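You operate a simulated robot arm through the tools that you are given. There is no shell and no other tool. Be economical: measure what you need, move in short steps, check, and stop when the job is done.

You are at the controls of a simulated two-armed robot. One attempt, no reset.

## Task
Pick up the cup from the back of the sample bench with one hand, pass it to the other hand and put it on the shelf under the sample bench. Set down upright: cup.

The check looks at the end state, three seconds after you hand in, the way a careful person would. Anything else that was tipped, shoved, dropped, spilled or broken makes it a failure.

## Robot
Two 7-joint arms with two-finger grippers on one trunk, on a base that drives. Base frame: it is fixed to the floor where the robot stands at the start and does not move with it; the origin is under the middle of the robot, x ahead of it, y to its left, z up. Units: m, degrees, N and s.
The left shoulder is at the start at [0.023, 0.217, 1.08], the right one opposite. With the tool pointing down near the work surface each hand reaches from about 0.2 to 0.76 m from the robot's upright axis, wherever it stands, measured 20 degrees to its own side. Places, roughly: shelf under the sample bench [0.8, 0.5, 0.2]. Payload 2.2 kg a hand.
The tool frame of a hand sits at the grasp point between the pads (the TCP): z along the fingers, y along the line on which they close. The tips reach 0.019 m beyond it. Largest opening 0.116 m; the body of the gripper starts 0.07 m behind the TCP.
Orientation is that of the tool frame in the base frame, as [roll, pitch, yaw] about the fixed x, y, z axes, in that order (R = Rz(yaw) Ry(pitch) Rx(roll)). With the fingers straight down and closing along the base's y, the tool's x points along the base's -x, its y along +y and its z along -z.

## Interface
- The arms move only by the tool step_arm. It takes "left_increments", "right_increments" or both (then of equal length, played together; a hand with none holds still); each is a list of rows, each a list of 3 entries, a list of its own where there are three numbers: the shift along the base's x, y, z in cm, then the turn, a rotation vector about the base's x, y, z in degrees, then the opening in per cent of the stroke, from 0 (shut) to 100 (fully open). In form: [[[tx, ty, tz], [wx, wy, wz], grip], ...]. A call has 1 to 8 rows; each row is the pose to reach, as a shift and turn from the pose commanded when the call began. A row lasts 0.2 s, in which the tool goes at most 0.05 m and 8.6 degrees; a call with a longer step from one row to the next is refused whole, and so is a gripper value outside its range. Where a pose cannot be reached the arm comes as near as it can. A force on the tool above 40 N (or 10 N above the force at the start of the call, whichever is more), or a blocked arm, ends the call early, and 0.2 s more pass. The fingers move at their own pace and stop on an object; they squeeze with about 37 N. The grip force told is the motor's: it shows also when the fingers shut on nothing. Time passes only in rows, and 0.2 s behind the last, so rows that repeat a pose let the fingers close. It gives the time, the measured TCP pose, the force on the tool (base axes), the opening and the grip force at its end, in the units of the frame above (readings bear some noise), with the torque about the TCP (base axes, N m) and any sound that the robot's microphone picked up.
- Cameras (640 x 400 px; columns grow to the right, rows downward): "scene" is now at [0.1298, 0.0099, 1.2482]; the picture's right is [0.12, -0.99, 0.00], its down [-0.60, -0.07, -0.80] and it looks along [0.79, 0.09, -0.60] (base axes); focal length 214 px, centre (320, 200). "left" rides on the left gripper at [0.069, 0.015, -0.097] in its tool frame; the picture's right is [-0.21, 0.98, 0.00], its down [-0.76, -0.17, -0.63] and it looks along [-0.62, -0.14, 0.78] (tool axes); focal length 251 px, centre (320, 200). "right" rides on the right gripper at [0.069, -0.015, -0.096] in its tool frame; the picture's right is [0.21, 0.98, 0.00], its down [-0.76, 0.17, -0.63] and it looks along [-0.62, 0.14, 0.77] (tool axes); focal length 251 px, centre (320, 200). There is no depth. A picture from a camera that has moved, and an enlarged one, comes with that camera's place and axes in the base frame and with its lens.
- get_image(camera): a new picture of that camera. No time passes.
- raise_lower(by): slides the trunk up (or, below 0, down) by that many m; the arms and the scene camera ride with it, the base frame stays. It gives what a move gives, with no picture.
- drive_base(legs): drives the robot by 1 to 6 legs, each [ahead, left, turn to the left] in m, m and degrees, along the robot's own axes; the way and the turn of a leg run together, so that a leg with both is an arc; at most 1.5 m and 180 degrees a leg. The arms and the cameras ride along, it lands a little off, and it stops where it bumps. It gives what a move gives.
- turn_head(pan, tilt): turns the head with the scene camera to pan (to the left, within 80 degrees either way) and tilt (down, from -29 to 69), counted from straight ahead of the robot. It gives what a move gives.
- zoom(camera, box): a new picture of the part [left, top, right, bottom] of that camera's present view, enlarged. No time passes.
- hand_in(): hands the job in; it is judged then, once.

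Go step by step. Nothing tells you exact positions but the pictures and the camera data: compare them with the known pose of the tool, close in by small moves and look again before you grip or let go. The budget is 120 turns and 92 pictures, counting those below and the enlarged ones. Unless the task says otherwise, let go and move clear before handing in, and close with one line.

The tools are called after "Request:" as a command line: name --argument value ..., lists and objects as JSON in quotes. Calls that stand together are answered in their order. step_arm: Moves the arms, as the interface text tells. Its arguments: {"type":"object","properties":{"left_increments":{"type":"array"},"right_increments":{"type":"array"}},"required":[]} The other tools are called the same way: raise_lower (by) slides the trunk up or down; drive_base (legs) drives the base; turn_head (pan, tilt) turns the head that bears the scene camera; get_image (camera) takes a picture; zoom (camera, box) takes an enlarged picture of a part of a camera's view; hand_in () hands the job in.

At the start:

```text
time: 0.0
left_tool_pos: [0.4884, 0.3534, 1.1296]
left_ee_rot: [-179.8, 0.0, 179.9]
left_contact_force: [-0.7, -0.5, 0.1]
left_torque: [-0.03, 0.01, -0.03]
left_grip_width: 0.1161
left_gripper_force: 0.1
right_tool_pos: [0.3925, -0.0763, 1.0527]
right_ee_rot: [-179.9, -0.1, 179.9]
right_contact_force: [0.2, 0.4, 0.3]
right_torque: [-0.01, -0.02, 0.0]
right_grip_width: 0.1161
right_gripper_force: 0.0
trunk travel left (down, up): [-0.225, 0.265]
robot x, y, heading: [0.0014, -0.0003, -0.1]
head pan, tilt: [6.8, 36.9]
```

scene: 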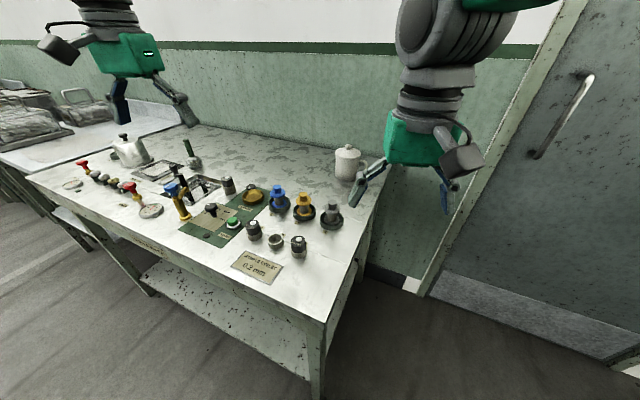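
right: 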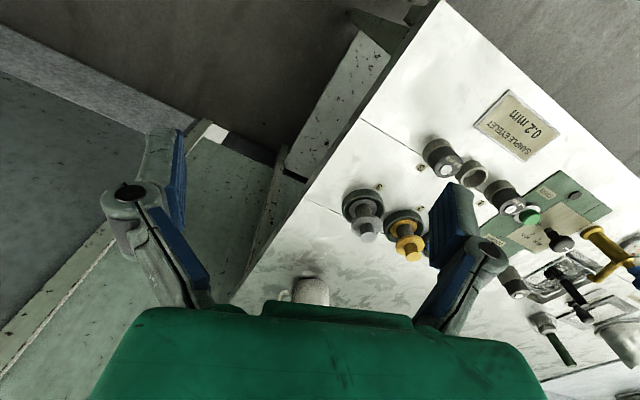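
left: 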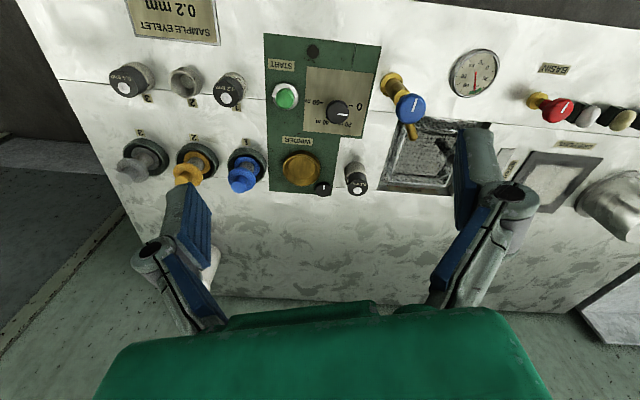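

I see the sample bench with many controls, and a white lidded cup at its back right corner. I'll enlarge the cup and the shelf first.

Request:
zoom --camera "scene" --box '[240, 120, 400, 220]'

Request:
turn_head --pan 35 --tilt 50

Request:
get_image --camera "scene"

```text
4.00 times, centred on (320, 170) of scene
camera zoom: at [0.1298, 0.0099, 1.2482], right [0.12, -0.99, 0.0], down [-0.6, -0.07, -0.8], along [0.79, 0.09, -0.6], focal length 858 px, centre (320, 320)
```

zoom: 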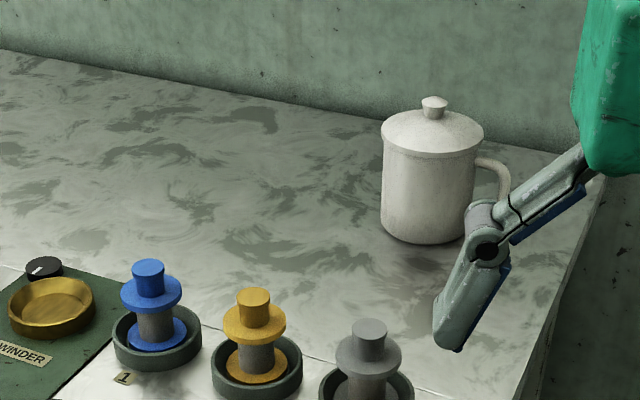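

```text
time: 0.9
left_tool_pos: [0.486, 0.3522, 1.13]
left_ee_rot: [180.0, 0.1, -179.9]
left_contact_force: [-0.5, 0.7, 0.1]
left_torque: [-0.01, 0.0, -0.03]
left_grip_width: 0.1161
left_gripper_force: 0.0
right_tool_pos: [0.3914, -0.0765, 1.0536]
right_ee_rot: [180.0, 0.1, 180.0]
right_contact_force: [0.4, -0.3, 0.8]
right_torque: [0.03, -0.01, 0.01]
right_grip_width: 0.1157
right_gripper_force: 0.1
trunk travel left (down, up): [-0.225, 0.265]
robot x, y, heading: [0.0025, 0.001, 0.1]
head pan, tilt: [35.0, 50.0]
```

```text
87 pictures are left
camera scene: at [0.1065, 0.044, 1.2294], right [0.57, -0.82, 0.0], down [-0.63, -0.44, -0.64], along [0.52, 0.37, -0.77], focal length 214 px, centre (320, 200)
```

scene: 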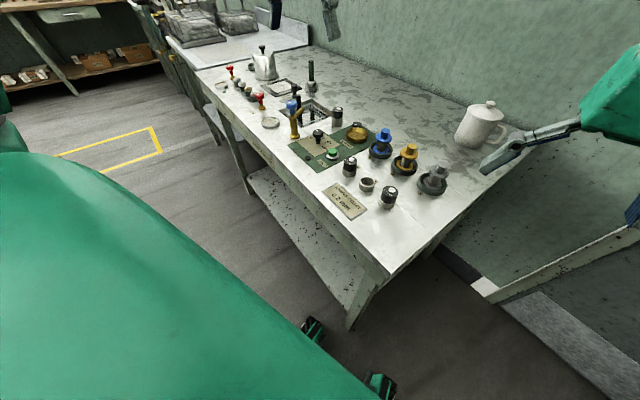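

The cup sits near [0.84, -0.01], about 9 cm wide with its handle toward -y. The bench top is at about z 0.83, and the bench is turned about 18° to the right. I'll drive to the bench's right corner so the left hand can reach the cup from above.

Request:
drive_base --legs '[[0, -0.4, 0], [0.25, 0, 0]]'

Request:
turn_head --pan 30 --tilt 35

Request:
get_image --camera "scene"

Request:
get_image --camera "left"

```text
time: 4.9
left_tool_pos: [0.737, -0.0447, 1.1287]
left_ee_rot: [-179.9, 0.0, -179.7]
left_contact_force: [0.6, 0.5, -0.1]
left_torque: [0.02, 0.02, -0.01]
left_grip_width: 0.1159
left_gripper_force: 0.1
right_tool_pos: [0.6448, -0.4735, 1.0527]
right_ee_rot: [-179.9, 0.0, -179.6]
right_contact_force: [-0.3, -0.1, -1.1]
right_torque: [0.02, 0.01, -0.02]
right_grip_width: 0.1162
right_gripper_force: 0.1
trunk travel left (down, up): [-0.225, 0.265]
robot x, y, heading: [0.2521, -0.4005, 0.4]
head pan, tilt: [35.0, 50.0]
```

```text
time: 5.6
left_tool_pos: [0.7348, -0.0456, 1.1312]
left_ee_rot: [179.9, 0.1, -179.6]
left_contact_force: [-0.2, -0.4, 0.1]
left_torque: [-0.01, 0.0, 0.01]
left_grip_width: 0.1159
left_gripper_force: 0.0
right_tool_pos: [0.6424, -0.4734, 1.054]
right_ee_rot: [-179.9, 0.2, -179.6]
right_contact_force: [0.1, -0.2, -0.7]
right_torque: [0.02, 0.01, 0.02]
right_grip_width: 0.1163
right_gripper_force: 0.0
trunk travel left (down, up): [-0.225, 0.265]
robot x, y, heading: [0.2489, -0.3959, 0.0]
head pan, tilt: [30.0, 35.0]
```

```text
86 pictures are left
camera scene: at [0.3716, -0.3542, 1.251], right [0.51, -0.86, 0.0], down [-0.5, -0.29, -0.82], along [0.7, 0.41, -0.58], focal length 214 px, centre (320, 200)
```

scene: 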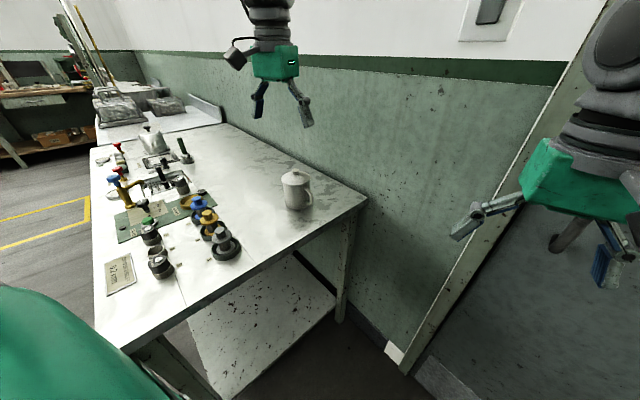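

```text
85 pictures are left
camera left: at [0.666, -0.0304, 1.2281], right [0.21, 0.98, 0.0], down [0.76, -0.16, 0.63], along [0.62, -0.13, -0.77], focal length 251 px, centre (320, 200)
```

left: 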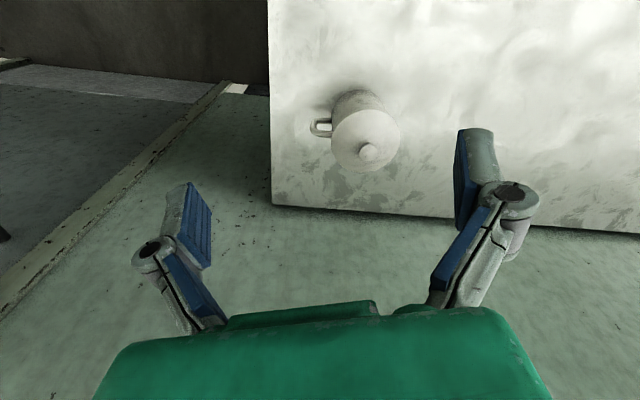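

Knob triangulates to about [0.817, -0.004, 0.96]. I'll zoom to fix the cup's axis, rim height and handle direction.

Request:
zoom --camera "scene" --box '[248, 150, 344, 210]'

Request:
zoom --camera "left" --box '[280, 70, 440, 170]'

```text
6.67 times, centred on (296, 180) of scene
camera zoom: at [0.3716, -0.3542, 1.251], right [0.51, -0.86, 0.0], down [-0.5, -0.29, -0.82], along [0.7, 0.41, -0.58], focal length 1430 px, centre (480, 333)
```

zoom: 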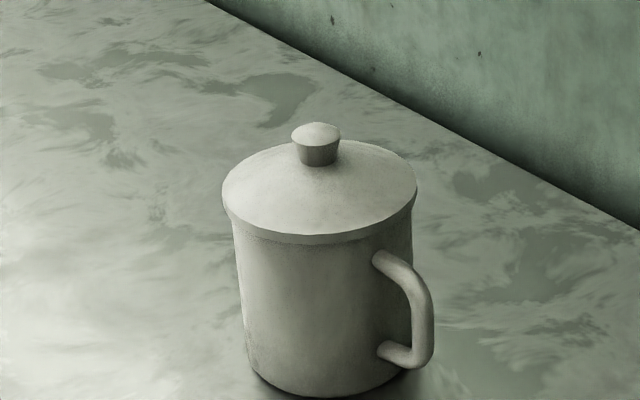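

```text
4.00 times, centred on (360, 120) of left
camera zoom: at [0.666, -0.0304, 1.2281], right [0.21, 0.98, 0.0], down [0.76, -0.16, 0.63], along [0.62, -0.13, -0.77], focal length 1006 px, centre (160, 520)
```

zoom: 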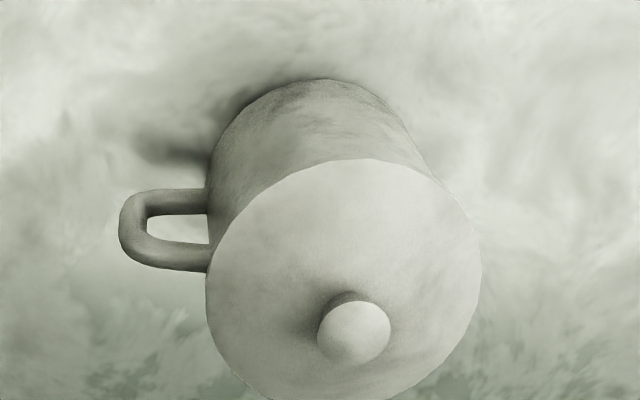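

The cup axis is near [0.818, -0.002], with its body about 8 cm wide and the lid overhanging slightly (rim at about z 0.92). A straight-down grip would therefore catch the lid. I'll grip the body from the side instead, tilted 40° down and heading about -60° so the fingers stay clear of the handle, turning the left hand up high first.

Request:
step_arm --left_increments '[[[-0.5, 2, 0], [0, -8.3, 0], 100], [[-1, 4, 0], [0, -16.6, 0], 100], [[-1.5, 6, 0], [0, -25, 0], 100], [[-2, 8, 0], [0, -33.3, 0], 100], [[-2.5, 10, 0], [0, -41.6, 0], 100], [[-3, 12, 0], [0, -50, 0], 100]]'

Request:
step_arm --left_increments '[[[0.5, 0, 0], [0, 0, -8.5], 100], [[1, 0, 0], [0, 0, -17], 100], [[1.5, 0, 0], [0, 0, -25.5], 100], [[2, 0, 0], [0, 0, -34], 100], [[2.5, 0, 0], [0, 0, -42.5], 100], [[3, 0, 0], [0, 0, -51], 100], [[3, 0, 0], [0, 0, -59.5], 100]]'

Request:
get_image --camera "scene"

Request:
get_image --camera "left"

```text
time: 7.0
left_tool_pos: [0.7047, 0.0789, 1.1293]
left_ee_rot: [-179.3, 50.2, -179.0]
left_contact_force: [-0.2, 0.3, -0.6]
left_torque: [0.01, 0.0, -0.02]
left_grip_width: 0.1159
left_gripper_force: 0.0
right_tool_pos: [0.6421, -0.4717, 1.0547]
right_ee_rot: [-179.9, 0.2, -179.6]
right_contact_force: [1.4, -0.7, 0.2]
right_torque: [-0.04, 0.0, -0.01]
right_grip_width: 0.1161
right_gripper_force: 0.0
trunk travel left (down, up): [-0.225, 0.265]
robot x, y, heading: [0.2543, -0.3995, 0.3]
head pan, tilt: [30.0, 35.0]
```

```text
time: 8.6
left_tool_pos: [0.7347, 0.079, 1.129]
left_ee_rot: [-179.3, 50.3, 121.2]
left_contact_force: [0.1, 0.3, 0.2]
left_torque: [0.01, 0.01, -0.03]
left_grip_width: 0.1159
left_gripper_force: 0.0
right_tool_pos: [0.6425, -0.4711, 1.0531]
right_ee_rot: [-179.9, 0.1, -179.7]
right_contact_force: [-0.2, -0.8, 0.2]
right_torque: [-0.02, 0.01, 0.02]
right_grip_width: 0.1159
right_gripper_force: 0.0
trunk travel left (down, up): [-0.225, 0.265]
robot x, y, heading: [0.2539, -0.3992, 0.6]
head pan, tilt: [30.0, 35.0]
```

```text
82 pictures are left
camera scene: at [0.3718, -0.3487, 1.2508], right [0.51, -0.86, 0.0], down [-0.5, -0.29, -0.82], along [0.7, 0.41, -0.58], focal length 214 px, centre (320, 200)
```

scene: 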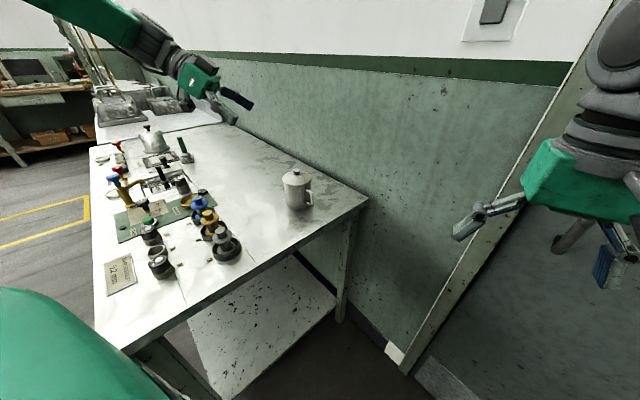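

```text
81 pictures are left
camera left: at [0.6888, 0.1879, 1.1382], right [0.91, 0.38, 0.16], down [-0.14, -0.08, 0.99], along [0.39, -0.92, -0.02], focal length 251 px, centre (320, 200)
```

left: 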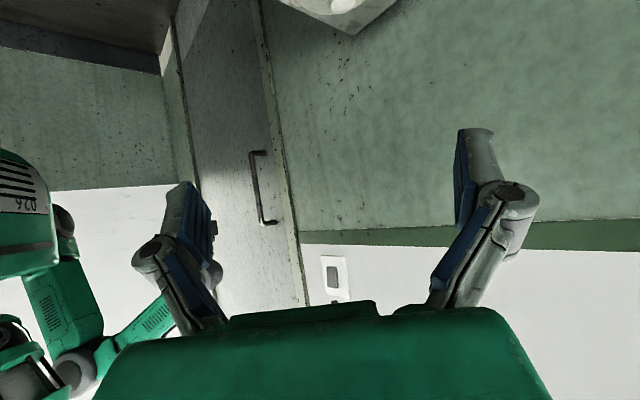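

The orientation came easily. Now I'll lower the hand to the pre-grasp pose next to the cup.

Request:
step_arm --left_increments '[[[0, 1, -4], [0, 0, 0], 100], [[0, 1, -8], [0, 0, 0], 100], [[1, 1, -12], [0, 0, 0], 100], [[2, 1, -15], [0, 0, 0], 100], [[3, 1, -17.5], [0, 0, 0], 100]]'

Request:
get_image --camera "left"

Request:
zoom --camera "scene" --box '[160, 80, 352, 200]'

```text
time: 9.8
left_tool_pos: [0.7657, 0.0838, 0.9549]
left_ee_rot: [-179.6, 50.1, 121.1]
left_contact_force: [0.3, 0.1, 0.4]
left_torque: [0.0, 0.0, -0.04]
left_grip_width: 0.1157
left_gripper_force: 0.0
right_tool_pos: [0.6448, -0.477, 1.0531]
right_ee_rot: [179.9, 0.2, -179.6]
right_contact_force: [-0.1, 0.6, 0.9]
right_torque: [0.0, -0.03, -0.03]
right_grip_width: 0.1161
right_gripper_force: 0.0
trunk travel left (down, up): [-0.225, 0.265]
robot x, y, heading: [0.2524, -0.4011, 0.5]
head pan, tilt: [30.0, 35.0]
```

```text
80 pictures are left
camera left: at [0.7186, 0.192, 0.9653], right [0.91, 0.38, 0.16], down [-0.14, -0.08, 0.99], along [0.39, -0.92, -0.02], focal length 251 px, centre (320, 200)
```

left: 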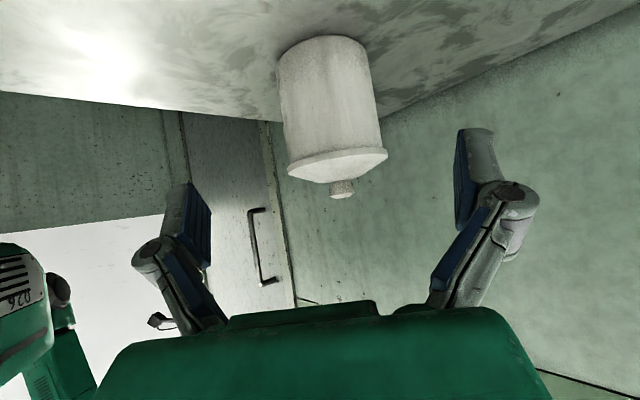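

```text
3.33 times, centred on (256, 140) of scene
camera zoom: at [0.3723, -0.3537, 1.2509], right [0.51, -0.86, 0.0], down [-0.5, -0.29, -0.82], along [0.7, 0.41, -0.58], focal length 715 px, centre (533, 400)
```

zoom: 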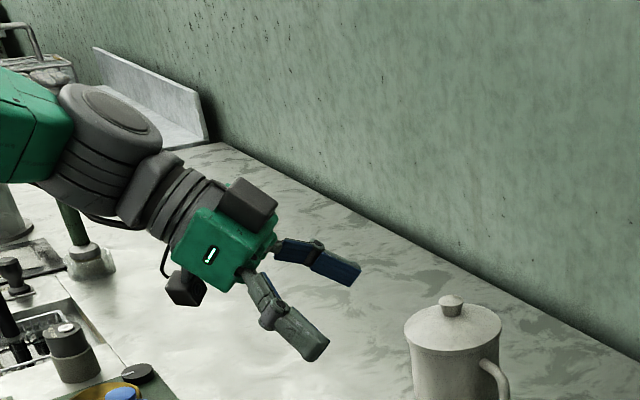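

The cup sits slightly left of the hand's axis, about 5 mm off. I'll correct that and advance most of the way along the tool axis, then check.

Request:
step_arm --left_increments '[[[0.4, 0.3, -0.8], [0, 0, 0], 100], [[1.4, -1.4, -2.4], [0, 0, 0], 100], [[2.4, -3.0, -4.0], [0, 0, 0], 100], [[3.4, -4.6, -5.6], [0, 0, 0], 100]]'

Request:
get_image --camera "left"

Request:
zoom --camera "scene" --box '[200, 120, 360, 220]'

```text
time: 10.8
left_tool_pos: [0.7984, 0.038, 0.9003]
left_ee_rot: [-179.5, 50.2, 121.2]
left_contact_force: [0.1, -0.3, -0.2]
left_torque: [0.01, 0.06, 0.0]
left_grip_width: 0.1158
left_gripper_force: 0.0
right_tool_pos: [0.6433, -0.4752, 1.0535]
right_ee_rot: [180.0, 0.2, -179.6]
right_contact_force: [0.6, -0.4, -0.3]
right_torque: [0.02, 0.04, -0.02]
right_grip_width: 0.116
right_gripper_force: 0.0
trunk travel left (down, up): [-0.225, 0.265]
robot x, y, heading: [0.253, -0.3997, 0.2]
head pan, tilt: [30.0, 35.0]
```

```text
78 pictures are left
camera left: at [0.7524, 0.1471, 0.9092], right [0.91, 0.38, 0.16], down [-0.14, -0.08, 0.99], along [0.39, -0.92, -0.02], focal length 251 px, centre (320, 200)
```

left: 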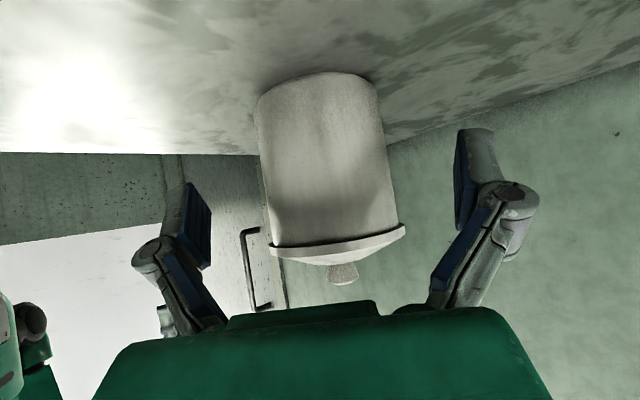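

```text
4.00 times, centred on (280, 170) of scene
camera zoom: at [0.3727, -0.353, 1.2509], right [0.51, -0.86, 0.0], down [-0.5, -0.29, -0.82], along [0.7, 0.41, -0.58], focal length 858 px, centre (480, 320)
```

zoom: 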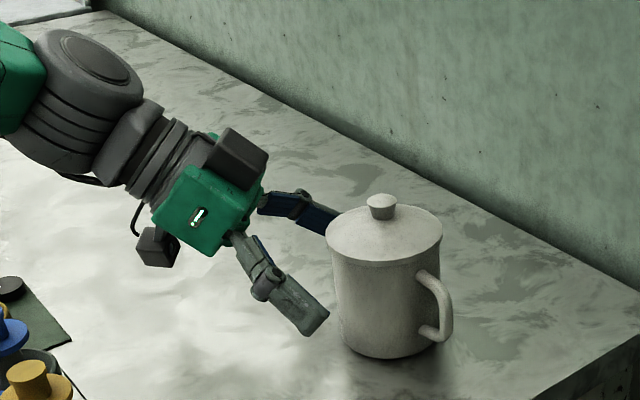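

Well centred between the tips. I'll advance the rest of the way and look again before closing.

Request:
step_arm --left_increments '[[[0.6, -0.9, -1.2], [0, 0, 0], 100], [[1.3, -2.0, -2.3], [0, 0, 0], 100], [[2.0, -3.2, -3.4], [0, 0, 0], 100]]'

Request:
get_image --camera "left"

Request:
zoom --camera "scene" --box '[200, 120, 360, 220]'

```text
time: 11.6
left_tool_pos: [0.8185, 0.0066, 0.8642]
left_ee_rot: [-179.5, 50.2, 121.1]
left_contact_force: [0.4, -0.5, 1.1]
left_torque: [0.0, -0.03, 0.03]
left_grip_width: 0.1161
left_gripper_force: 0.1
right_tool_pos: [0.6436, -0.4748, 1.0546]
right_ee_rot: [180.0, 0.1, -179.6]
right_contact_force: [-0.2, -0.1, -0.1]
right_torque: [0.01, 0.0, -0.01]
right_grip_width: 0.1158
right_gripper_force: 0.0
trunk travel left (down, up): [-0.225, 0.265]
robot x, y, heading: [0.2545, -0.4005, 0.0]
head pan, tilt: [30.0, 35.0]
```

```text
76 pictures are left
camera left: at [0.772, 0.1154, 0.8749], right [0.91, 0.38, 0.16], down [-0.14, -0.08, 0.99], along [0.39, -0.92, -0.02], focal length 251 px, centre (320, 200)
```

left: 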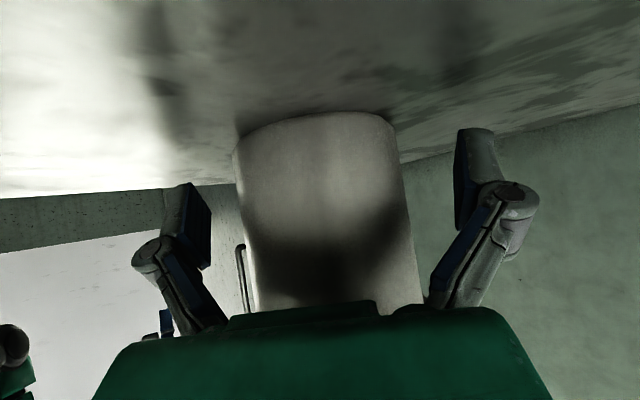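

```text
4.00 times, centred on (280, 170) of scene
camera zoom: at [0.3725, -0.3525, 1.2509], right [0.51, -0.86, 0.0], down [-0.5, -0.29, -0.82], along [0.7, 0.41, -0.58], focal length 858 px, centre (480, 320)
```

zoom: 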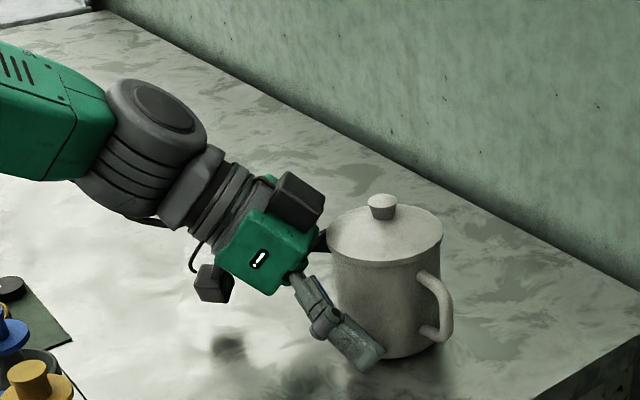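

The hand is in place with the cup undisturbed, so I'll close the fingers gently.

Request:
step_arm --left_increments '[[[0, 0, 0], [0, 0, 0], 85], [[0, 0, 0], [0, 0, 0], 75], [[0, 0, 0], [0, 0, 0], 68], [[0, 0, 0], [0, 0, 0], 55], [[0, 0, 0], [0, 0, 0], 30], [[0, 0, 0], [0, 0, 0], 0], [[0, 0, 0], [0, 0, 0], 0]]'

Request:
zoom --camera "scene" --box '[200, 120, 360, 220]'

```text
time: 13.2
left_tool_pos: [0.8176, 0.007, 0.8663]
left_ee_rot: [-179.5, 50.1, 121.0]
left_contact_force: [0.6, -0.7, 0.1]
left_torque: [-0.01, -0.06, -0.01]
left_grip_width: 0.0787
left_gripper_force: 36.5
right_tool_pos: [0.6419, -0.4751, 1.0538]
right_ee_rot: [-179.9, 0.0, -179.5]
right_contact_force: [-0.4, 0.1, 0.1]
right_torque: [-0.02, 0.02, 0.01]
right_grip_width: 0.1161
right_gripper_force: 0.2
trunk travel left (down, up): [-0.225, 0.265]
robot x, y, heading: [0.2562, -0.4, 0.3]
head pan, tilt: [30.0, 35.0]
```

```text
4.00 times, centred on (280, 170) of scene
camera zoom: at [0.372, -0.3525, 1.251], right [0.51, -0.86, 0.0], down [-0.5, -0.29, -0.82], along [0.71, 0.41, -0.58], focal length 858 px, centre (480, 320)
```

zoom: 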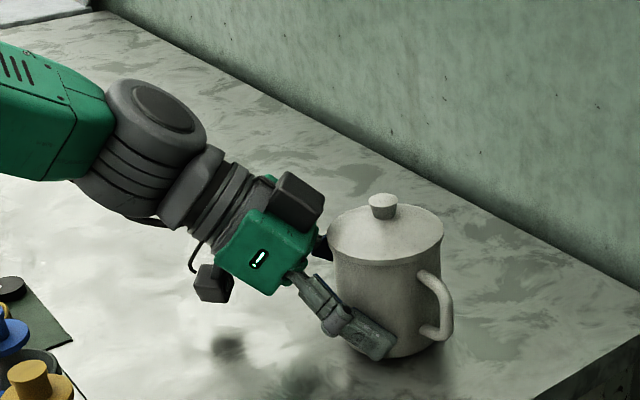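

Gripped at 79 mm with 36 N. I'll lift slowly.

Request:
step_arm --left_increments '[[[0, 0, 0.7], [0, 0, 0], 0], [[0, 0, 1.6], [0, 0, 0], 0], [[0, 0, 3], [0, 0, 0], 0], [[0, 0, 5], [0, 0, 0], 0], [[0, 0, 7.5], [0, 0, 0], 0], [[0, 0, 10], [0, 0, 0], 0], [[0, 0, 12], [0, 0, 0], 0], [[0, 0, 13], [0, 0, 0], 0]]'

Request:
get_image --camera "scene"

```text
time: 15.0
left_tool_pos: [0.8178, 0.0073, 0.9958]
left_ee_rot: [-179.6, 50.2, 121.1]
left_contact_force: [-0.1, -0.5, -1.3]
left_torque: [0.01, 0.02, 0.02]
left_grip_width: 0.0791
left_gripper_force: 36.8
right_tool_pos: [0.6417, -0.4749, 1.0543]
right_ee_rot: [-179.9, 0.1, -179.6]
right_contact_force: [1.3, 0.5, -0.5]
right_torque: [0.01, 0.02, -0.01]
right_grip_width: 0.1159
right_gripper_force: 0.0
trunk travel left (down, up): [-0.225, 0.265]
robot x, y, heading: [0.255, -0.3995, 0.3]
head pan, tilt: [30.0, 35.0]
```

```text
73 pictures are left
camera scene: at [0.3719, -0.3523, 1.2509], right [0.51, -0.86, 0.0], down [-0.5, -0.29, -0.82], along [0.71, 0.41, -0.58], focal length 214 px, centre (320, 200)
```

scene: 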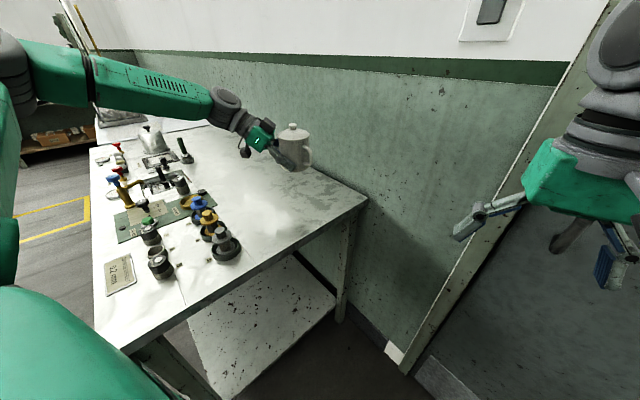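

Cup is held upright and lifted clear. The plan is for the right hand to take it from the handle side, with the handle between its fingers, higher up the body. First I'll lift a bit more and back away from the bench.

Request:
step_arm --left_increments '[[[0, 0, 2.5], [0, 0, 0], 0], [[0, 0, 5], [0, 0, 0], 0]]'

Request:
drive_base --legs '[[-0.4, 0, 0]]'

Request:
get_image --camera "scene"

```text
time: 15.6
left_tool_pos: [0.8181, 0.0055, 1.0452]
left_ee_rot: [-179.5, 50.2, 121.1]
left_contact_force: [0.2, -0.6, -1.3]
left_torque: [0.02, -0.03, -0.01]
left_grip_width: 0.0785
left_gripper_force: 37.0
right_tool_pos: [0.6422, -0.4756, 1.0544]
right_ee_rot: [-179.9, 0.2, -179.6]
right_contact_force: [-0.4, 0.0, 0.1]
right_torque: [0.0, 0.0, 0.05]
right_grip_width: 0.1161
right_gripper_force: 0.1
trunk travel left (down, up): [-0.225, 0.265]
robot x, y, heading: [0.2535, -0.4017, 0.1]
head pan, tilt: [30.0, 35.0]
```

```text
time: 18.1
left_tool_pos: [0.4174, 0.004, 1.046]
left_ee_rot: [-179.7, 50.3, 121.1]
left_contact_force: [-0.5, 0.1, -1.7]
left_torque: [0.02, 0.01, 0.02]
left_grip_width: 0.0787
left_gripper_force: 37.4
right_tool_pos: [0.2427, -0.4768, 1.0549]
right_ee_rot: [-179.9, 0.3, -179.7]
right_contact_force: [-0.8, 0.5, 0.3]
right_torque: [0.03, 0.0, -0.03]
right_grip_width: 0.1159
right_gripper_force: 0.0
trunk travel left (down, up): [-0.225, 0.265]
robot x, y, heading: [-0.1465, -0.4032, 0.2]
head pan, tilt: [30.0, 35.0]
```

```text
72 pictures are left
camera scene: at [-0.0283, -0.3546, 1.251], right [0.5, -0.86, 0.0], down [-0.5, -0.29, -0.82], along [0.71, 0.41, -0.58], focal length 214 px, centre (320, 200)
```

scene: 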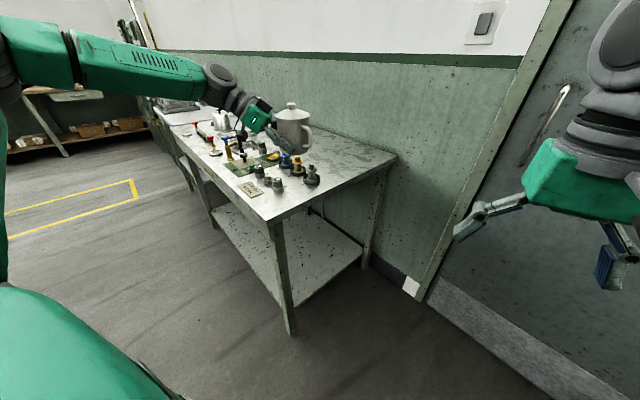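

The space is clear here. I'll turn the right hand so it points left and slightly down, with its camera on top, off to the right side.

Request:
step_arm --right_increments '[[[0.5, -2, 0.5], [0, 0, -8.5], 100], [[1, -4, 1], [0, 0, -17], 100], [[1.5, -6, 1.5], [0, 0, -25.5], 100], [[2, -8, 2], [0, 0, -34], 100], [[2.5, -10, 2.5], [0, 0, -42.5], 100], [[3, -12, 3], [0, 0, -51], 100], [[3.5, -14, 3.5], [0, 0, -59.5], 100], [[4, -15, 4], [0, 0, -68], 100]]'

Request:
step_arm --right_increments '[[[0, 0, 0], [0, 0, -8.5], 100], [[0, 0, 0], [0, 0, -17], 100], [[0, 0, 0], [0, 0, -25.5], 100], [[0, 0, 0], [0, 0, -34], 100], [[0, 0, 0], [0, 0, -42], 100]]'

Request:
step_arm --right_increments '[[[0, 0, 0], [8.0, -2.9, 0], 100], [[0, 0, 0], [16.0, -5.8, 0], 100], [[0, 0, 0], [24.0, -8.7, 0], 100], [[0, 0, 0], [32.0, -11.6, 0], 100], [[0, 0, 0], [40, -14.5, 0], 100], [[0, 0, 0], [48, -17.4, 0], 100], [[0, 0, 0], [56, -20.3, 0], 100], [[0, 0, 0], [64, -23.2, 0], 100]]'

Request:
turn_head --pan 0 --tilt 20

Request:
get_image --camera "scene"

```text
time: 19.9
left_tool_pos: [0.416, 0.0011, 1.0467]
left_ee_rot: [-179.8, 50.2, 121.0]
left_contact_force: [-0.1, 0.2, -2.1]
left_torque: [0.01, 0.02, -0.01]
left_grip_width: 0.0785
left_gripper_force: 37.3
right_tool_pos: [0.2794, -0.629, 1.0953]
right_ee_rot: [179.9, 0.4, 112.3]
right_contact_force: [0.9, 0.3, -0.1]
right_torque: [-0.01, 0.01, -0.03]
right_grip_width: 0.1158
right_gripper_force: 0.0
trunk travel left (down, up): [-0.225, 0.265]
robot x, y, heading: [-0.1449, -0.4021, 0.3]
head pan, tilt: [30.0, 35.0]
```

```text
time: 21.1
left_tool_pos: [0.4159, 0.0011, 1.0475]
left_ee_rot: [-179.9, 50.2, 120.9]
left_contact_force: [0.5, 0.1, -1.3]
left_torque: [0.02, 0.0, -0.02]
left_grip_width: 0.0788
left_gripper_force: 36.6
right_tool_pos: [0.2796, -0.629, 1.0946]
right_ee_rot: [179.9, 0.4, 70.2]
right_contact_force: [-1.5, 0.7, -0.2]
right_torque: [0.02, 0.0, -0.01]
right_grip_width: 0.116
right_gripper_force: 0.0
trunk travel left (down, up): [-0.225, 0.265]
robot x, y, heading: [-0.1496, -0.4024, 0.4]
head pan, tilt: [30.0, 35.0]
```

```text
time: 22.9
left_tool_pos: [0.4159, -0.0001, 1.0487]
left_ee_rot: [-179.9, 50.1, 120.9]
left_contact_force: [-0.6, -0.2, -1.8]
left_torque: [-0.03, 0.02, 0.0]
left_grip_width: 0.0787
left_gripper_force: 36.8
right_tool_pos: [0.2802, -0.6324, 1.0944]
right_ee_rot: [179.4, -67.8, 70.5]
right_contact_force: [0.6, -0.1, -0.9]
right_torque: [-0.05, 0.02, 0.01]
right_grip_width: 0.1161
right_gripper_force: 0.1
trunk travel left (down, up): [-0.225, 0.265]
robot x, y, heading: [-0.147, -0.4015, 0.3]
head pan, tilt: [30.0, 35.0]
```

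```text
time: 23.9
left_tool_pos: [0.4161, 0.0011, 1.0476]
left_ee_rot: [-179.8, 50.2, 120.9]
left_contact_force: [-0.6, -0.3, -2.2]
left_torque: [0.0, -0.01, 0.0]
left_grip_width: 0.0785
left_gripper_force: 37.2
right_tool_pos: [0.2797, -0.6301, 1.0954]
right_ee_rot: [179.3, -67.6, 70.7]
right_contact_force: [-0.7, 0.0, -0.2]
right_torque: [0.0, -0.03, -0.03]
right_grip_width: 0.1161
right_gripper_force: 0.1
trunk travel left (down, up): [-0.225, 0.265]
robot x, y, heading: [-0.1483, -0.4067, 0.4]
head pan, tilt: [0.0, 20.0]
```

```text
71 pictures are left
camera scene: at [-0.011, -0.4019, 1.2749], right [0.01, -1.0, 0.0], down [-0.35, 0.0, -0.94], along [0.94, 0.01, -0.35], focal length 214 px, centre (320, 200)
```

scene: 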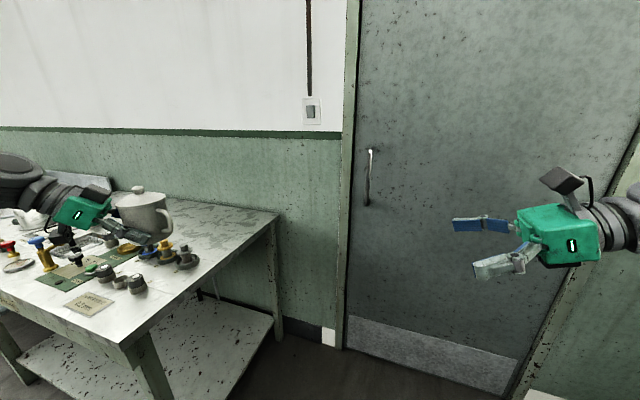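

The right hand is set. Now I'll bring the cup in front of the robot with the left hand.

Request:
step_arm --left_increments '[[[-0.3, -4, 0], [0, 0, -1.5], 0], [[-0.7, -8.3, 0], [0, 0, -3], 0], [[-1.1, -12.7, 0], [0, 0, -4.5], 0], [[-1.5, -17.2, 0], [0, 0, -6], 0], [[-1.9, -21.7, 0], [0, 0, -7.5], 0], [[-2.3, -26.2, 0], [0, 0, -9], 0], [[-2.6, -30, 0], [0, 0, -10.5], 0], [[-2.6, -32, 0], [0, 0, -12], 0]]'

Request:
get_image --camera "scene"

Request:
get_image --camera "right"

```text
time: 25.7
left_tool_pos: [0.3909, -0.3214, 1.0482]
left_ee_rot: [-179.8, 50.1, 108.8]
left_contact_force: [0.0, 0.1, -1.4]
left_torque: [0.0, 0.02, -0.05]
left_grip_width: 0.0785
left_gripper_force: 36.9
right_tool_pos: [0.2808, -0.6337, 1.095]
right_ee_rot: [179.3, -67.8, 70.4]
right_contact_force: [0.0, -0.5, -0.9]
right_torque: [-0.01, 0.04, -0.02]
right_grip_width: 0.116
right_gripper_force: 0.1
trunk travel left (down, up): [-0.225, 0.265]
robot x, y, heading: [-0.1487, -0.4037, 0.1]
head pan, tilt: [0.0, 20.0]
```

```text
70 pictures are left
camera scene: at [-0.0102, -0.4055, 1.2748], right [0.01, -1.0, 0.0], down [-0.35, 0.0, -0.94], along [0.94, 0.01, -0.35], focal length 214 px, centre (320, 200)
```

scene: 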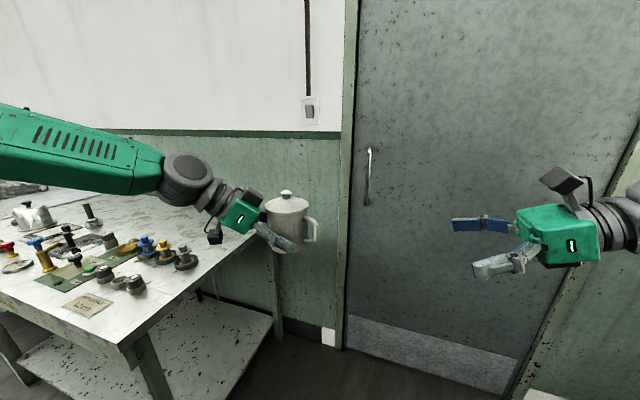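

```text
69 pictures are left
camera right: at [0.245, -0.6869, 1.1946], right [0.94, -0.26, 0.2], down [-0.14, -0.88, -0.46], along [0.3, 0.41, -0.86], focal length 251 px, centre (320, 200)
```

right: 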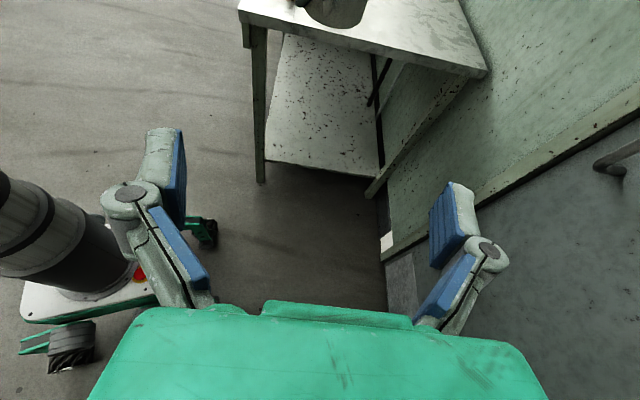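

The cup is held about at [0.394, -0.329], with its base at z 1.015. I'll bring the right hand to a standoff on the handle side, somewhat higher.

Request:
step_arm --right_increments '[[[1.4, 3.8, 0.8], [0, 0, 0], 100], [[2.9, 7.6, 1.6], [0, 0, 0], 100], [[4.3, 11.4, 2.4], [0, 0, 0], 100], [[5.8, 15.3, 3.2], [0, 0, 0], 100], [[7.2, 19.1, 3.8], [0, 0, 0], 100]]'

Request:
get_image --camera "right"

Request:
zoom --camera "scene" --box '[200, 140, 440, 290]'

Request:
get_image --camera "left"

```text
time: 26.9
left_tool_pos: [0.3912, -0.3187, 1.0478]
left_ee_rot: [-179.8, 50.2, 108.9]
left_contact_force: [-0.2, 1.1, -2.4]
left_torque: [-0.02, -0.01, -0.05]
left_grip_width: 0.0786
left_gripper_force: 36.9
right_tool_pos: [0.353, -0.4365, 1.1338]
right_ee_rot: [179.5, -67.6, 70.5]
right_contact_force: [0.2, 0.7, -0.2]
right_torque: [-0.01, -0.04, 0.03]
right_grip_width: 0.1159
right_gripper_force: 0.1
trunk travel left (down, up): [-0.225, 0.265]
robot x, y, heading: [-0.1478, -0.4026, 0.4]
head pan, tilt: [0.0, 20.0]
```

```text
68 pictures are left
camera right: at [0.3173, -0.4905, 1.2325], right [0.95, -0.26, 0.2], down [-0.14, -0.88, -0.46], along [0.29, 0.4, -0.87], focal length 251 px, centre (320, 200)
```

right: 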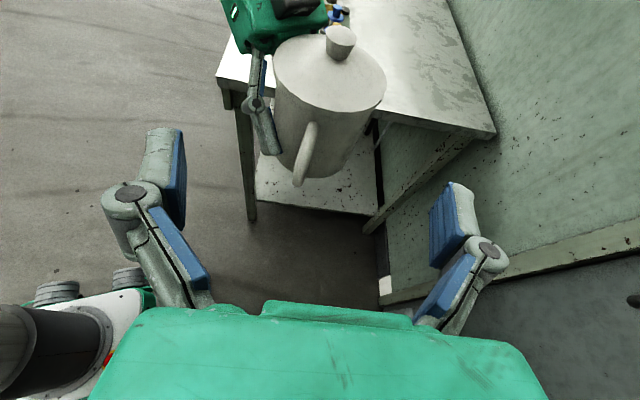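

```text
2.67 times, centred on (320, 215) of scene
camera zoom: at [-0.009, -0.4004, 1.2747], right [0.01, -1.0, 0.0], down [-0.35, 0.0, -0.94], along [0.94, 0.0, -0.35], focal length 572 px, centre (320, 160)
```

zoom: 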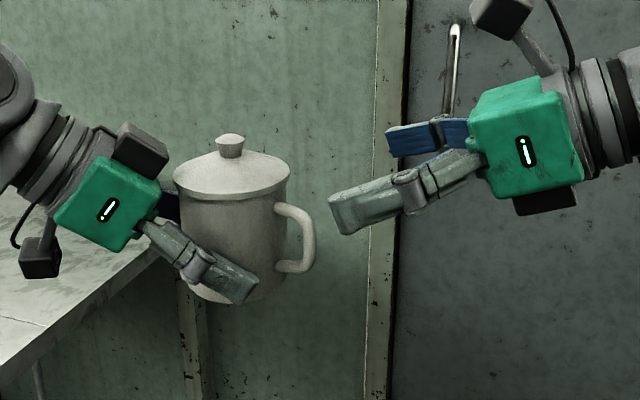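

```text
66 pictures are left
camera left: at [0.3687, -0.2016, 1.0575], right [0.97, 0.18, 0.16], down [-0.16, -0.05, 0.99], along [0.19, -0.98, -0.02], focal length 251 px, centre (320, 200)
```

left: 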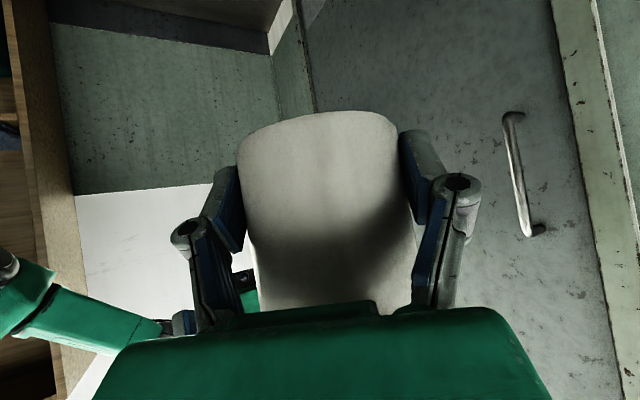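

The cup is upright, but with this heading the right fingertips would pass too close to the left hand's knuckle. I'll turn the right hand to heading about 94° and a flatter pitch of about 12°, where the fingers clear.

Request:
step_arm --right_increments '[[[1, -2, 0], [0, 0, 7.8], 100], [[2.5, -3, 0], [0, 0, 15.6], 100], [[5, -3, 0], [0, 0, 23.4], 100]]'

Request:
step_arm --right_increments '[[[0, 0.4, -1], [5.2, 0.4, 0], 100], [[0, 0.8, -1.7], [10.4, 0.7, 0], 100]]'

Request:
get_image --camera "right"

Request:
zoom --camera "scene" --box '[200, 140, 440, 290]'

```text
time: 27.7
left_tool_pos: [0.393, -0.3184, 1.0473]
left_ee_rot: [-179.7, 50.1, 109.1]
left_contact_force: [0.5, -0.2, -1.9]
left_torque: [-0.01, 0.01, -0.02]
left_grip_width: 0.0785
left_gripper_force: 37.3
right_tool_pos: [0.4045, -0.4693, 1.1316]
right_ee_rot: [179.8, -67.7, 93.9]
right_contact_force: [0.3, 0.8, 0.0]
right_torque: [0.01, 0.01, 0.02]
right_grip_width: 0.116
right_gripper_force: 0.1
trunk travel left (down, up): [-0.225, 0.265]
robot x, y, heading: [-0.1477, -0.4035, 0.2]
head pan, tilt: [0.0, 20.0]
```

```text
time: 28.3
left_tool_pos: [0.3903, -0.3223, 1.0479]
left_ee_rot: [-180.0, 50.0, 108.8]
left_contact_force: [0.3, 0.1, -0.7]
left_torque: [-0.01, -0.06, 0.0]
left_grip_width: 0.0783
left_gripper_force: 37.4
right_tool_pos: [0.4025, -0.4637, 1.1156]
right_ee_rot: [179.2, -78.4, 94.2]
right_contact_force: [-0.3, -0.7, -0.9]
right_torque: [-0.02, 0.0, -0.01]
right_grip_width: 0.116
right_gripper_force: 0.0
trunk travel left (down, up): [-0.225, 0.265]
robot x, y, heading: [-0.1451, -0.4005, 0.1]
head pan, tilt: [0.0, 20.0]
```

```text
65 pictures are left
camera right: at [0.3925, -0.5455, 1.2021], right [0.97, 0.1, 0.21], down [0.21, -0.76, -0.61], along [0.1, 0.64, -0.76], focal length 251 px, centre (320, 200)
```

right: 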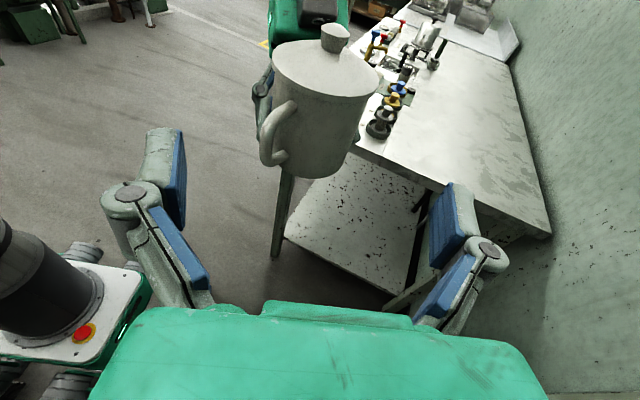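

```text
2.67 times, centred on (320, 215) of scene
camera zoom: at [-0.0084, -0.405, 1.2746], right [0.01, -1.0, 0.0], down [-0.35, 0.0, -0.94], along [0.94, 0.01, -0.35], focal length 572 px, centre (320, 160)
```

zoom: 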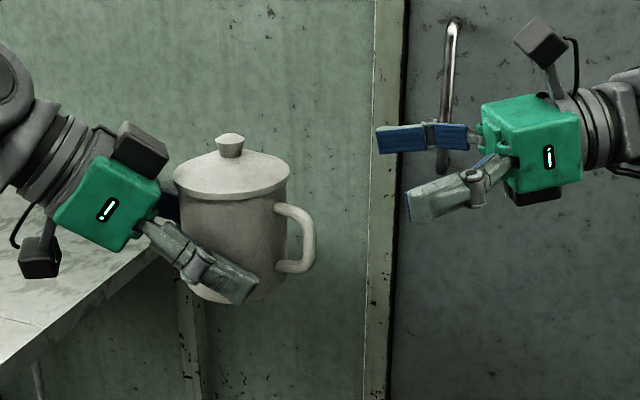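

By the right camera the handle sits about 30° off what this grip allows, and other headings crowd the left knuckles. The safer way is to set the cup back on the free spot of the bench and regrasp it with the left hand directly opposite the handle. I'm pulling the right hand back and returning the left hand.

Request:
step_arm --left_increments '[[[0.2, 4, 0], [0, 0, 4], 0], [[0.6, 8.3, 0], [0, 0, 8], 0], [[1.0, 12.7, 0], [0, 0, 12], 0], [[1.4, 17.2, 0], [0, 0, 16], 0], [[1.8, 21.7, 0], [0, 0, 20], 0], [[2.2, 26.2, 0], [0, 0, 24], 0], [[2.5, 30.2, 0], [0, 0, 28], 0], [[2.6, 32.5, 0], [0, 0, 31], 0]]' --right_increments '[[[-1, -3, 0], [0, 0, 0], 100], [[-3, -6, 0], [0, 0, 0], 100], [[-5, -9, 0], [0, 0, 0], 100], [[-7, -12, 0], [0, 0, 0], 100], [[-9, -15, 0], [0, 0, 0], 100], [[-11, -17, 0], [0, 0, 0], 100], [[-13, -18, 0], [0, 0, 0], 100], [[-15, -18, 0], [0, 0, 0], 100]]'

Request:
get_image --camera "scene"

```text
time: 30.1
left_tool_pos: [0.4156, 0.007, 1.0483]
left_ee_rot: [-179.9, 50.2, 139.8]
left_contact_force: [0.3, 0.1, -2.3]
left_torque: [0.02, 0.01, 0.0]
left_grip_width: 0.0785
left_gripper_force: 36.1
right_tool_pos: [0.2514, -0.642, 1.1167]
right_ee_rot: [179.0, -78.1, 94.3]
right_contact_force: [-0.4, 0.5, -0.3]
right_torque: [0.01, 0.01, -0.04]
right_grip_width: 0.1161
right_gripper_force: 0.1
trunk travel left (down, up): [-0.225, 0.265]
robot x, y, heading: [-0.1487, -0.4015, 0.7]
head pan, tilt: [0.0, 20.0]
```

```text
63 pictures are left
camera scene: at [-0.0122, -0.4016, 1.2751], right [0.01, -1.0, 0.0], down [-0.34, 0.0, -0.94], along [0.94, 0.0, -0.34], focal length 214 px, centre (320, 200)
```

scene: 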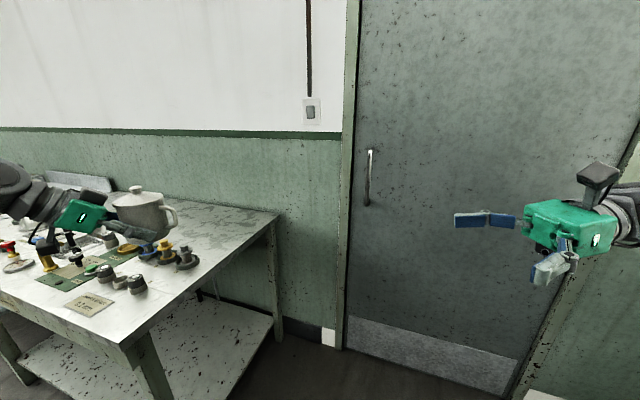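

Both arms are positioned; driving forward to the bench again.

Request:
drive_base --legs '[[0.4, 0, 0]]'

Request:
turn_head --pan 30 --tilt 35

Request:
get_image --camera "scene"

```text
time: 32.6
left_tool_pos: [0.8148, 0.0084, 1.0474]
left_ee_rot: [-179.8, 50.1, 139.9]
left_contact_force: [-0.3, -0.6, -2.4]
left_torque: [-0.01, 0.02, -0.01]
left_grip_width: 0.0784
left_gripper_force: 36.7
right_tool_pos: [0.6516, -0.6388, 1.1155]
right_ee_rot: [179.3, -78.1, 94.0]
right_contact_force: [0.7, -0.3, 0.0]
right_torque: [0.03, 0.01, -0.01]
right_grip_width: 0.116
right_gripper_force: 0.1
trunk travel left (down, up): [-0.225, 0.265]
robot x, y, heading: [0.2503, -0.4003, 0.4]
head pan, tilt: [0.0, 20.0]
```

```text
time: 33.5
left_tool_pos: [0.8137, 0.0076, 1.0476]
left_ee_rot: [-179.8, 50.1, 139.8]
left_contact_force: [0.3, 0.4, -1.6]
left_torque: [0.01, 0.04, 0.0]
left_grip_width: 0.0784
left_gripper_force: 36.6
right_tool_pos: [0.6485, -0.6391, 1.1171]
right_ee_rot: [178.6, -78.2, 94.6]
right_contact_force: [-1.1, 0.4, 0.5]
right_torque: [-0.01, 0.01, 0.01]
right_grip_width: 0.1162
right_gripper_force: 0.0
trunk travel left (down, up): [-0.225, 0.265]
robot x, y, heading: [0.2484, -0.398, 0.4]
head pan, tilt: [30.0, 35.0]
```

```text
62 pictures are left
camera scene: at [0.3698, -0.3559, 1.2511], right [0.5, -0.86, 0.0], down [-0.5, -0.29, -0.82], along [0.71, 0.41, -0.58], focal length 214 px, centre (320, 200)
```

scene: 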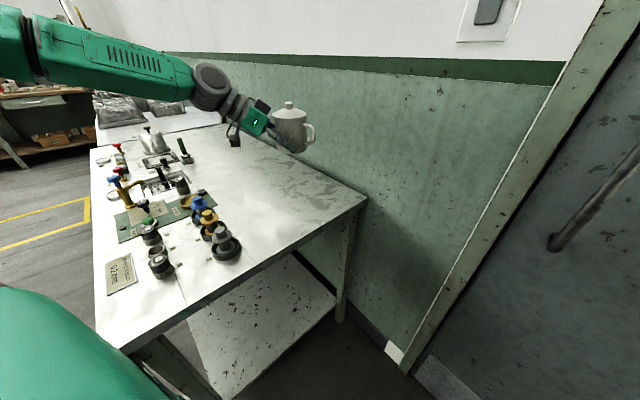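

I'll lower the cup to just above the bench.

Request:
step_arm --left_increments '[[[0, 0, -4], [0, 0, 0], 0], [[0, 0, -8], [0, 0, 0], 0], [[0, 0, -12], [0, 0, 0], 0], [[0, 0, -15], [0, 0, 0], 0], [[0, 0, -16.5], [0, 0, 0], 0], [[0, 0, -17.3], [0, 0, 0], 0]]'

Request:
step_arm --left_increments '[[[0, 0, -0.25], [0, 0, 0], 0], [[0, 0, -0.5], [0, 0, 0], 0], [[0, 0, -0.7], [0, 0, 0], 0]]'

Request:
zoom --camera "scene" --box '[200, 120, 360, 220]'

```text
time: 34.9
left_tool_pos: [0.8138, 0.0085, 0.8743]
left_ee_rot: [-179.9, 50.3, 139.7]
left_contact_force: [0.2, -0.1, -1.9]
left_torque: [-0.01, -0.01, -0.01]
left_grip_width: 0.0783
left_gripper_force: 36.4
right_tool_pos: [0.649, -0.6393, 1.1168]
right_ee_rot: [178.7, -78.1, 94.6]
right_contact_force: [0.3, 0.7, -0.6]
right_torque: [-0.01, 0.0, 0.0]
right_grip_width: 0.1158
right_gripper_force: 0.0
trunk travel left (down, up): [-0.225, 0.265]
robot x, y, heading: [0.2506, -0.4014, 0.2]
head pan, tilt: [30.0, 35.0]
```

```text
time: 35.7
left_tool_pos: [0.8126, 0.0081, 0.8675]
left_ee_rot: [-179.8, 50.2, 139.9]
left_contact_force: [0.0, 0.4, -2.2]
left_torque: [0.01, 0.01, -0.01]
left_grip_width: 0.0784
left_gripper_force: 36.6
right_tool_pos: [0.6495, -0.6403, 1.1165]
right_ee_rot: [178.8, -78.1, 94.7]
right_contact_force: [0.8, 0.3, 0.6]
right_torque: [-0.02, 0.0, 0.01]
right_grip_width: 0.1161
right_gripper_force: 0.1
trunk travel left (down, up): [-0.225, 0.265]
robot x, y, heading: [0.2501, -0.3978, 0.1]
head pan, tilt: [30.0, 35.0]
```

```text
4.00 times, centred on (280, 170) of scene
camera zoom: at [0.3698, -0.3557, 1.2511], right [0.5, -0.86, 0.0], down [-0.5, -0.29, -0.82], along [0.71, 0.41, -0.58], focal length 858 px, centre (480, 320)
```

zoom: 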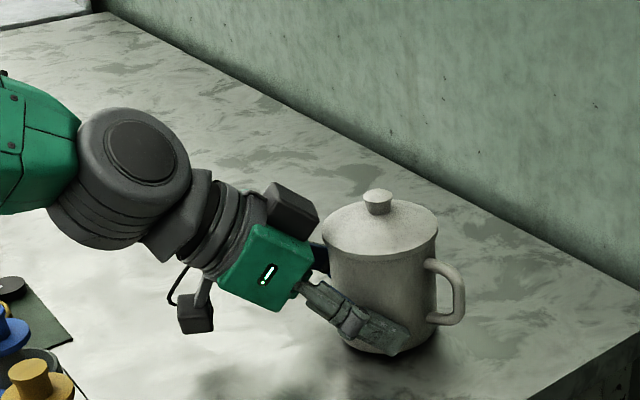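

Not yet touching: the force still shows the cup's weight. I'll lower in 1 mm steps.

Request:
step_arm --left_increments '[[[0, 0, -0.1], [0, 0, 0], 0], [[0, 0, -0.2], [0, 0, 0], 0], [[0, 0, -0.2], [0, 0, 0], 0]]'

Request:
step_arm --left_increments '[[[0, 0, -0.1], [0, 0, 0], 0], [[0, 0, -0.15], [0, 0, 0], 0], [[0, 0, -0.15], [0, 0, 0], 0]]'

```text
time: 36.5
left_tool_pos: [0.8127, 0.008, 0.8671]
left_ee_rot: [-179.9, 50.2, 139.8]
left_contact_force: [0.3, -0.5, -2.1]
left_torque: [0.01, 0.05, 0.04]
left_grip_width: 0.0788
left_gripper_force: 37.5
right_tool_pos: [0.6471, -0.6393, 1.1163]
right_ee_rot: [178.6, -78.1, 94.7]
right_contact_force: [-0.2, -0.6, 0.8]
right_torque: [-0.01, -0.01, 0.01]
right_grip_width: 0.1159
right_gripper_force: 0.1
trunk travel left (down, up): [-0.225, 0.265]
robot x, y, heading: [0.2495, -0.4005, 0.5]
head pan, tilt: [30.0, 35.0]
```

```text
time: 37.3
left_tool_pos: [0.8126, 0.0082, 0.8657]
left_ee_rot: [179.9, 50.3, 139.7]
left_contact_force: [-0.4, 0.5, 2.9]
left_torque: [0.06, -0.19, 0.02]
left_grip_width: 0.0782
left_gripper_force: 37.1
right_tool_pos: [0.6481, -0.6396, 1.1169]
right_ee_rot: [178.5, -78.1, 94.7]
right_contact_force: [0.0, 0.2, 0.9]
right_torque: [0.01, -0.01, 0.0]
right_grip_width: 0.1159
right_gripper_force: 0.1
trunk travel left (down, up): [-0.225, 0.265]
robot x, y, heading: [0.2481, -0.3975, 0.5]
head pan, tilt: [30.0, 35.0]
```

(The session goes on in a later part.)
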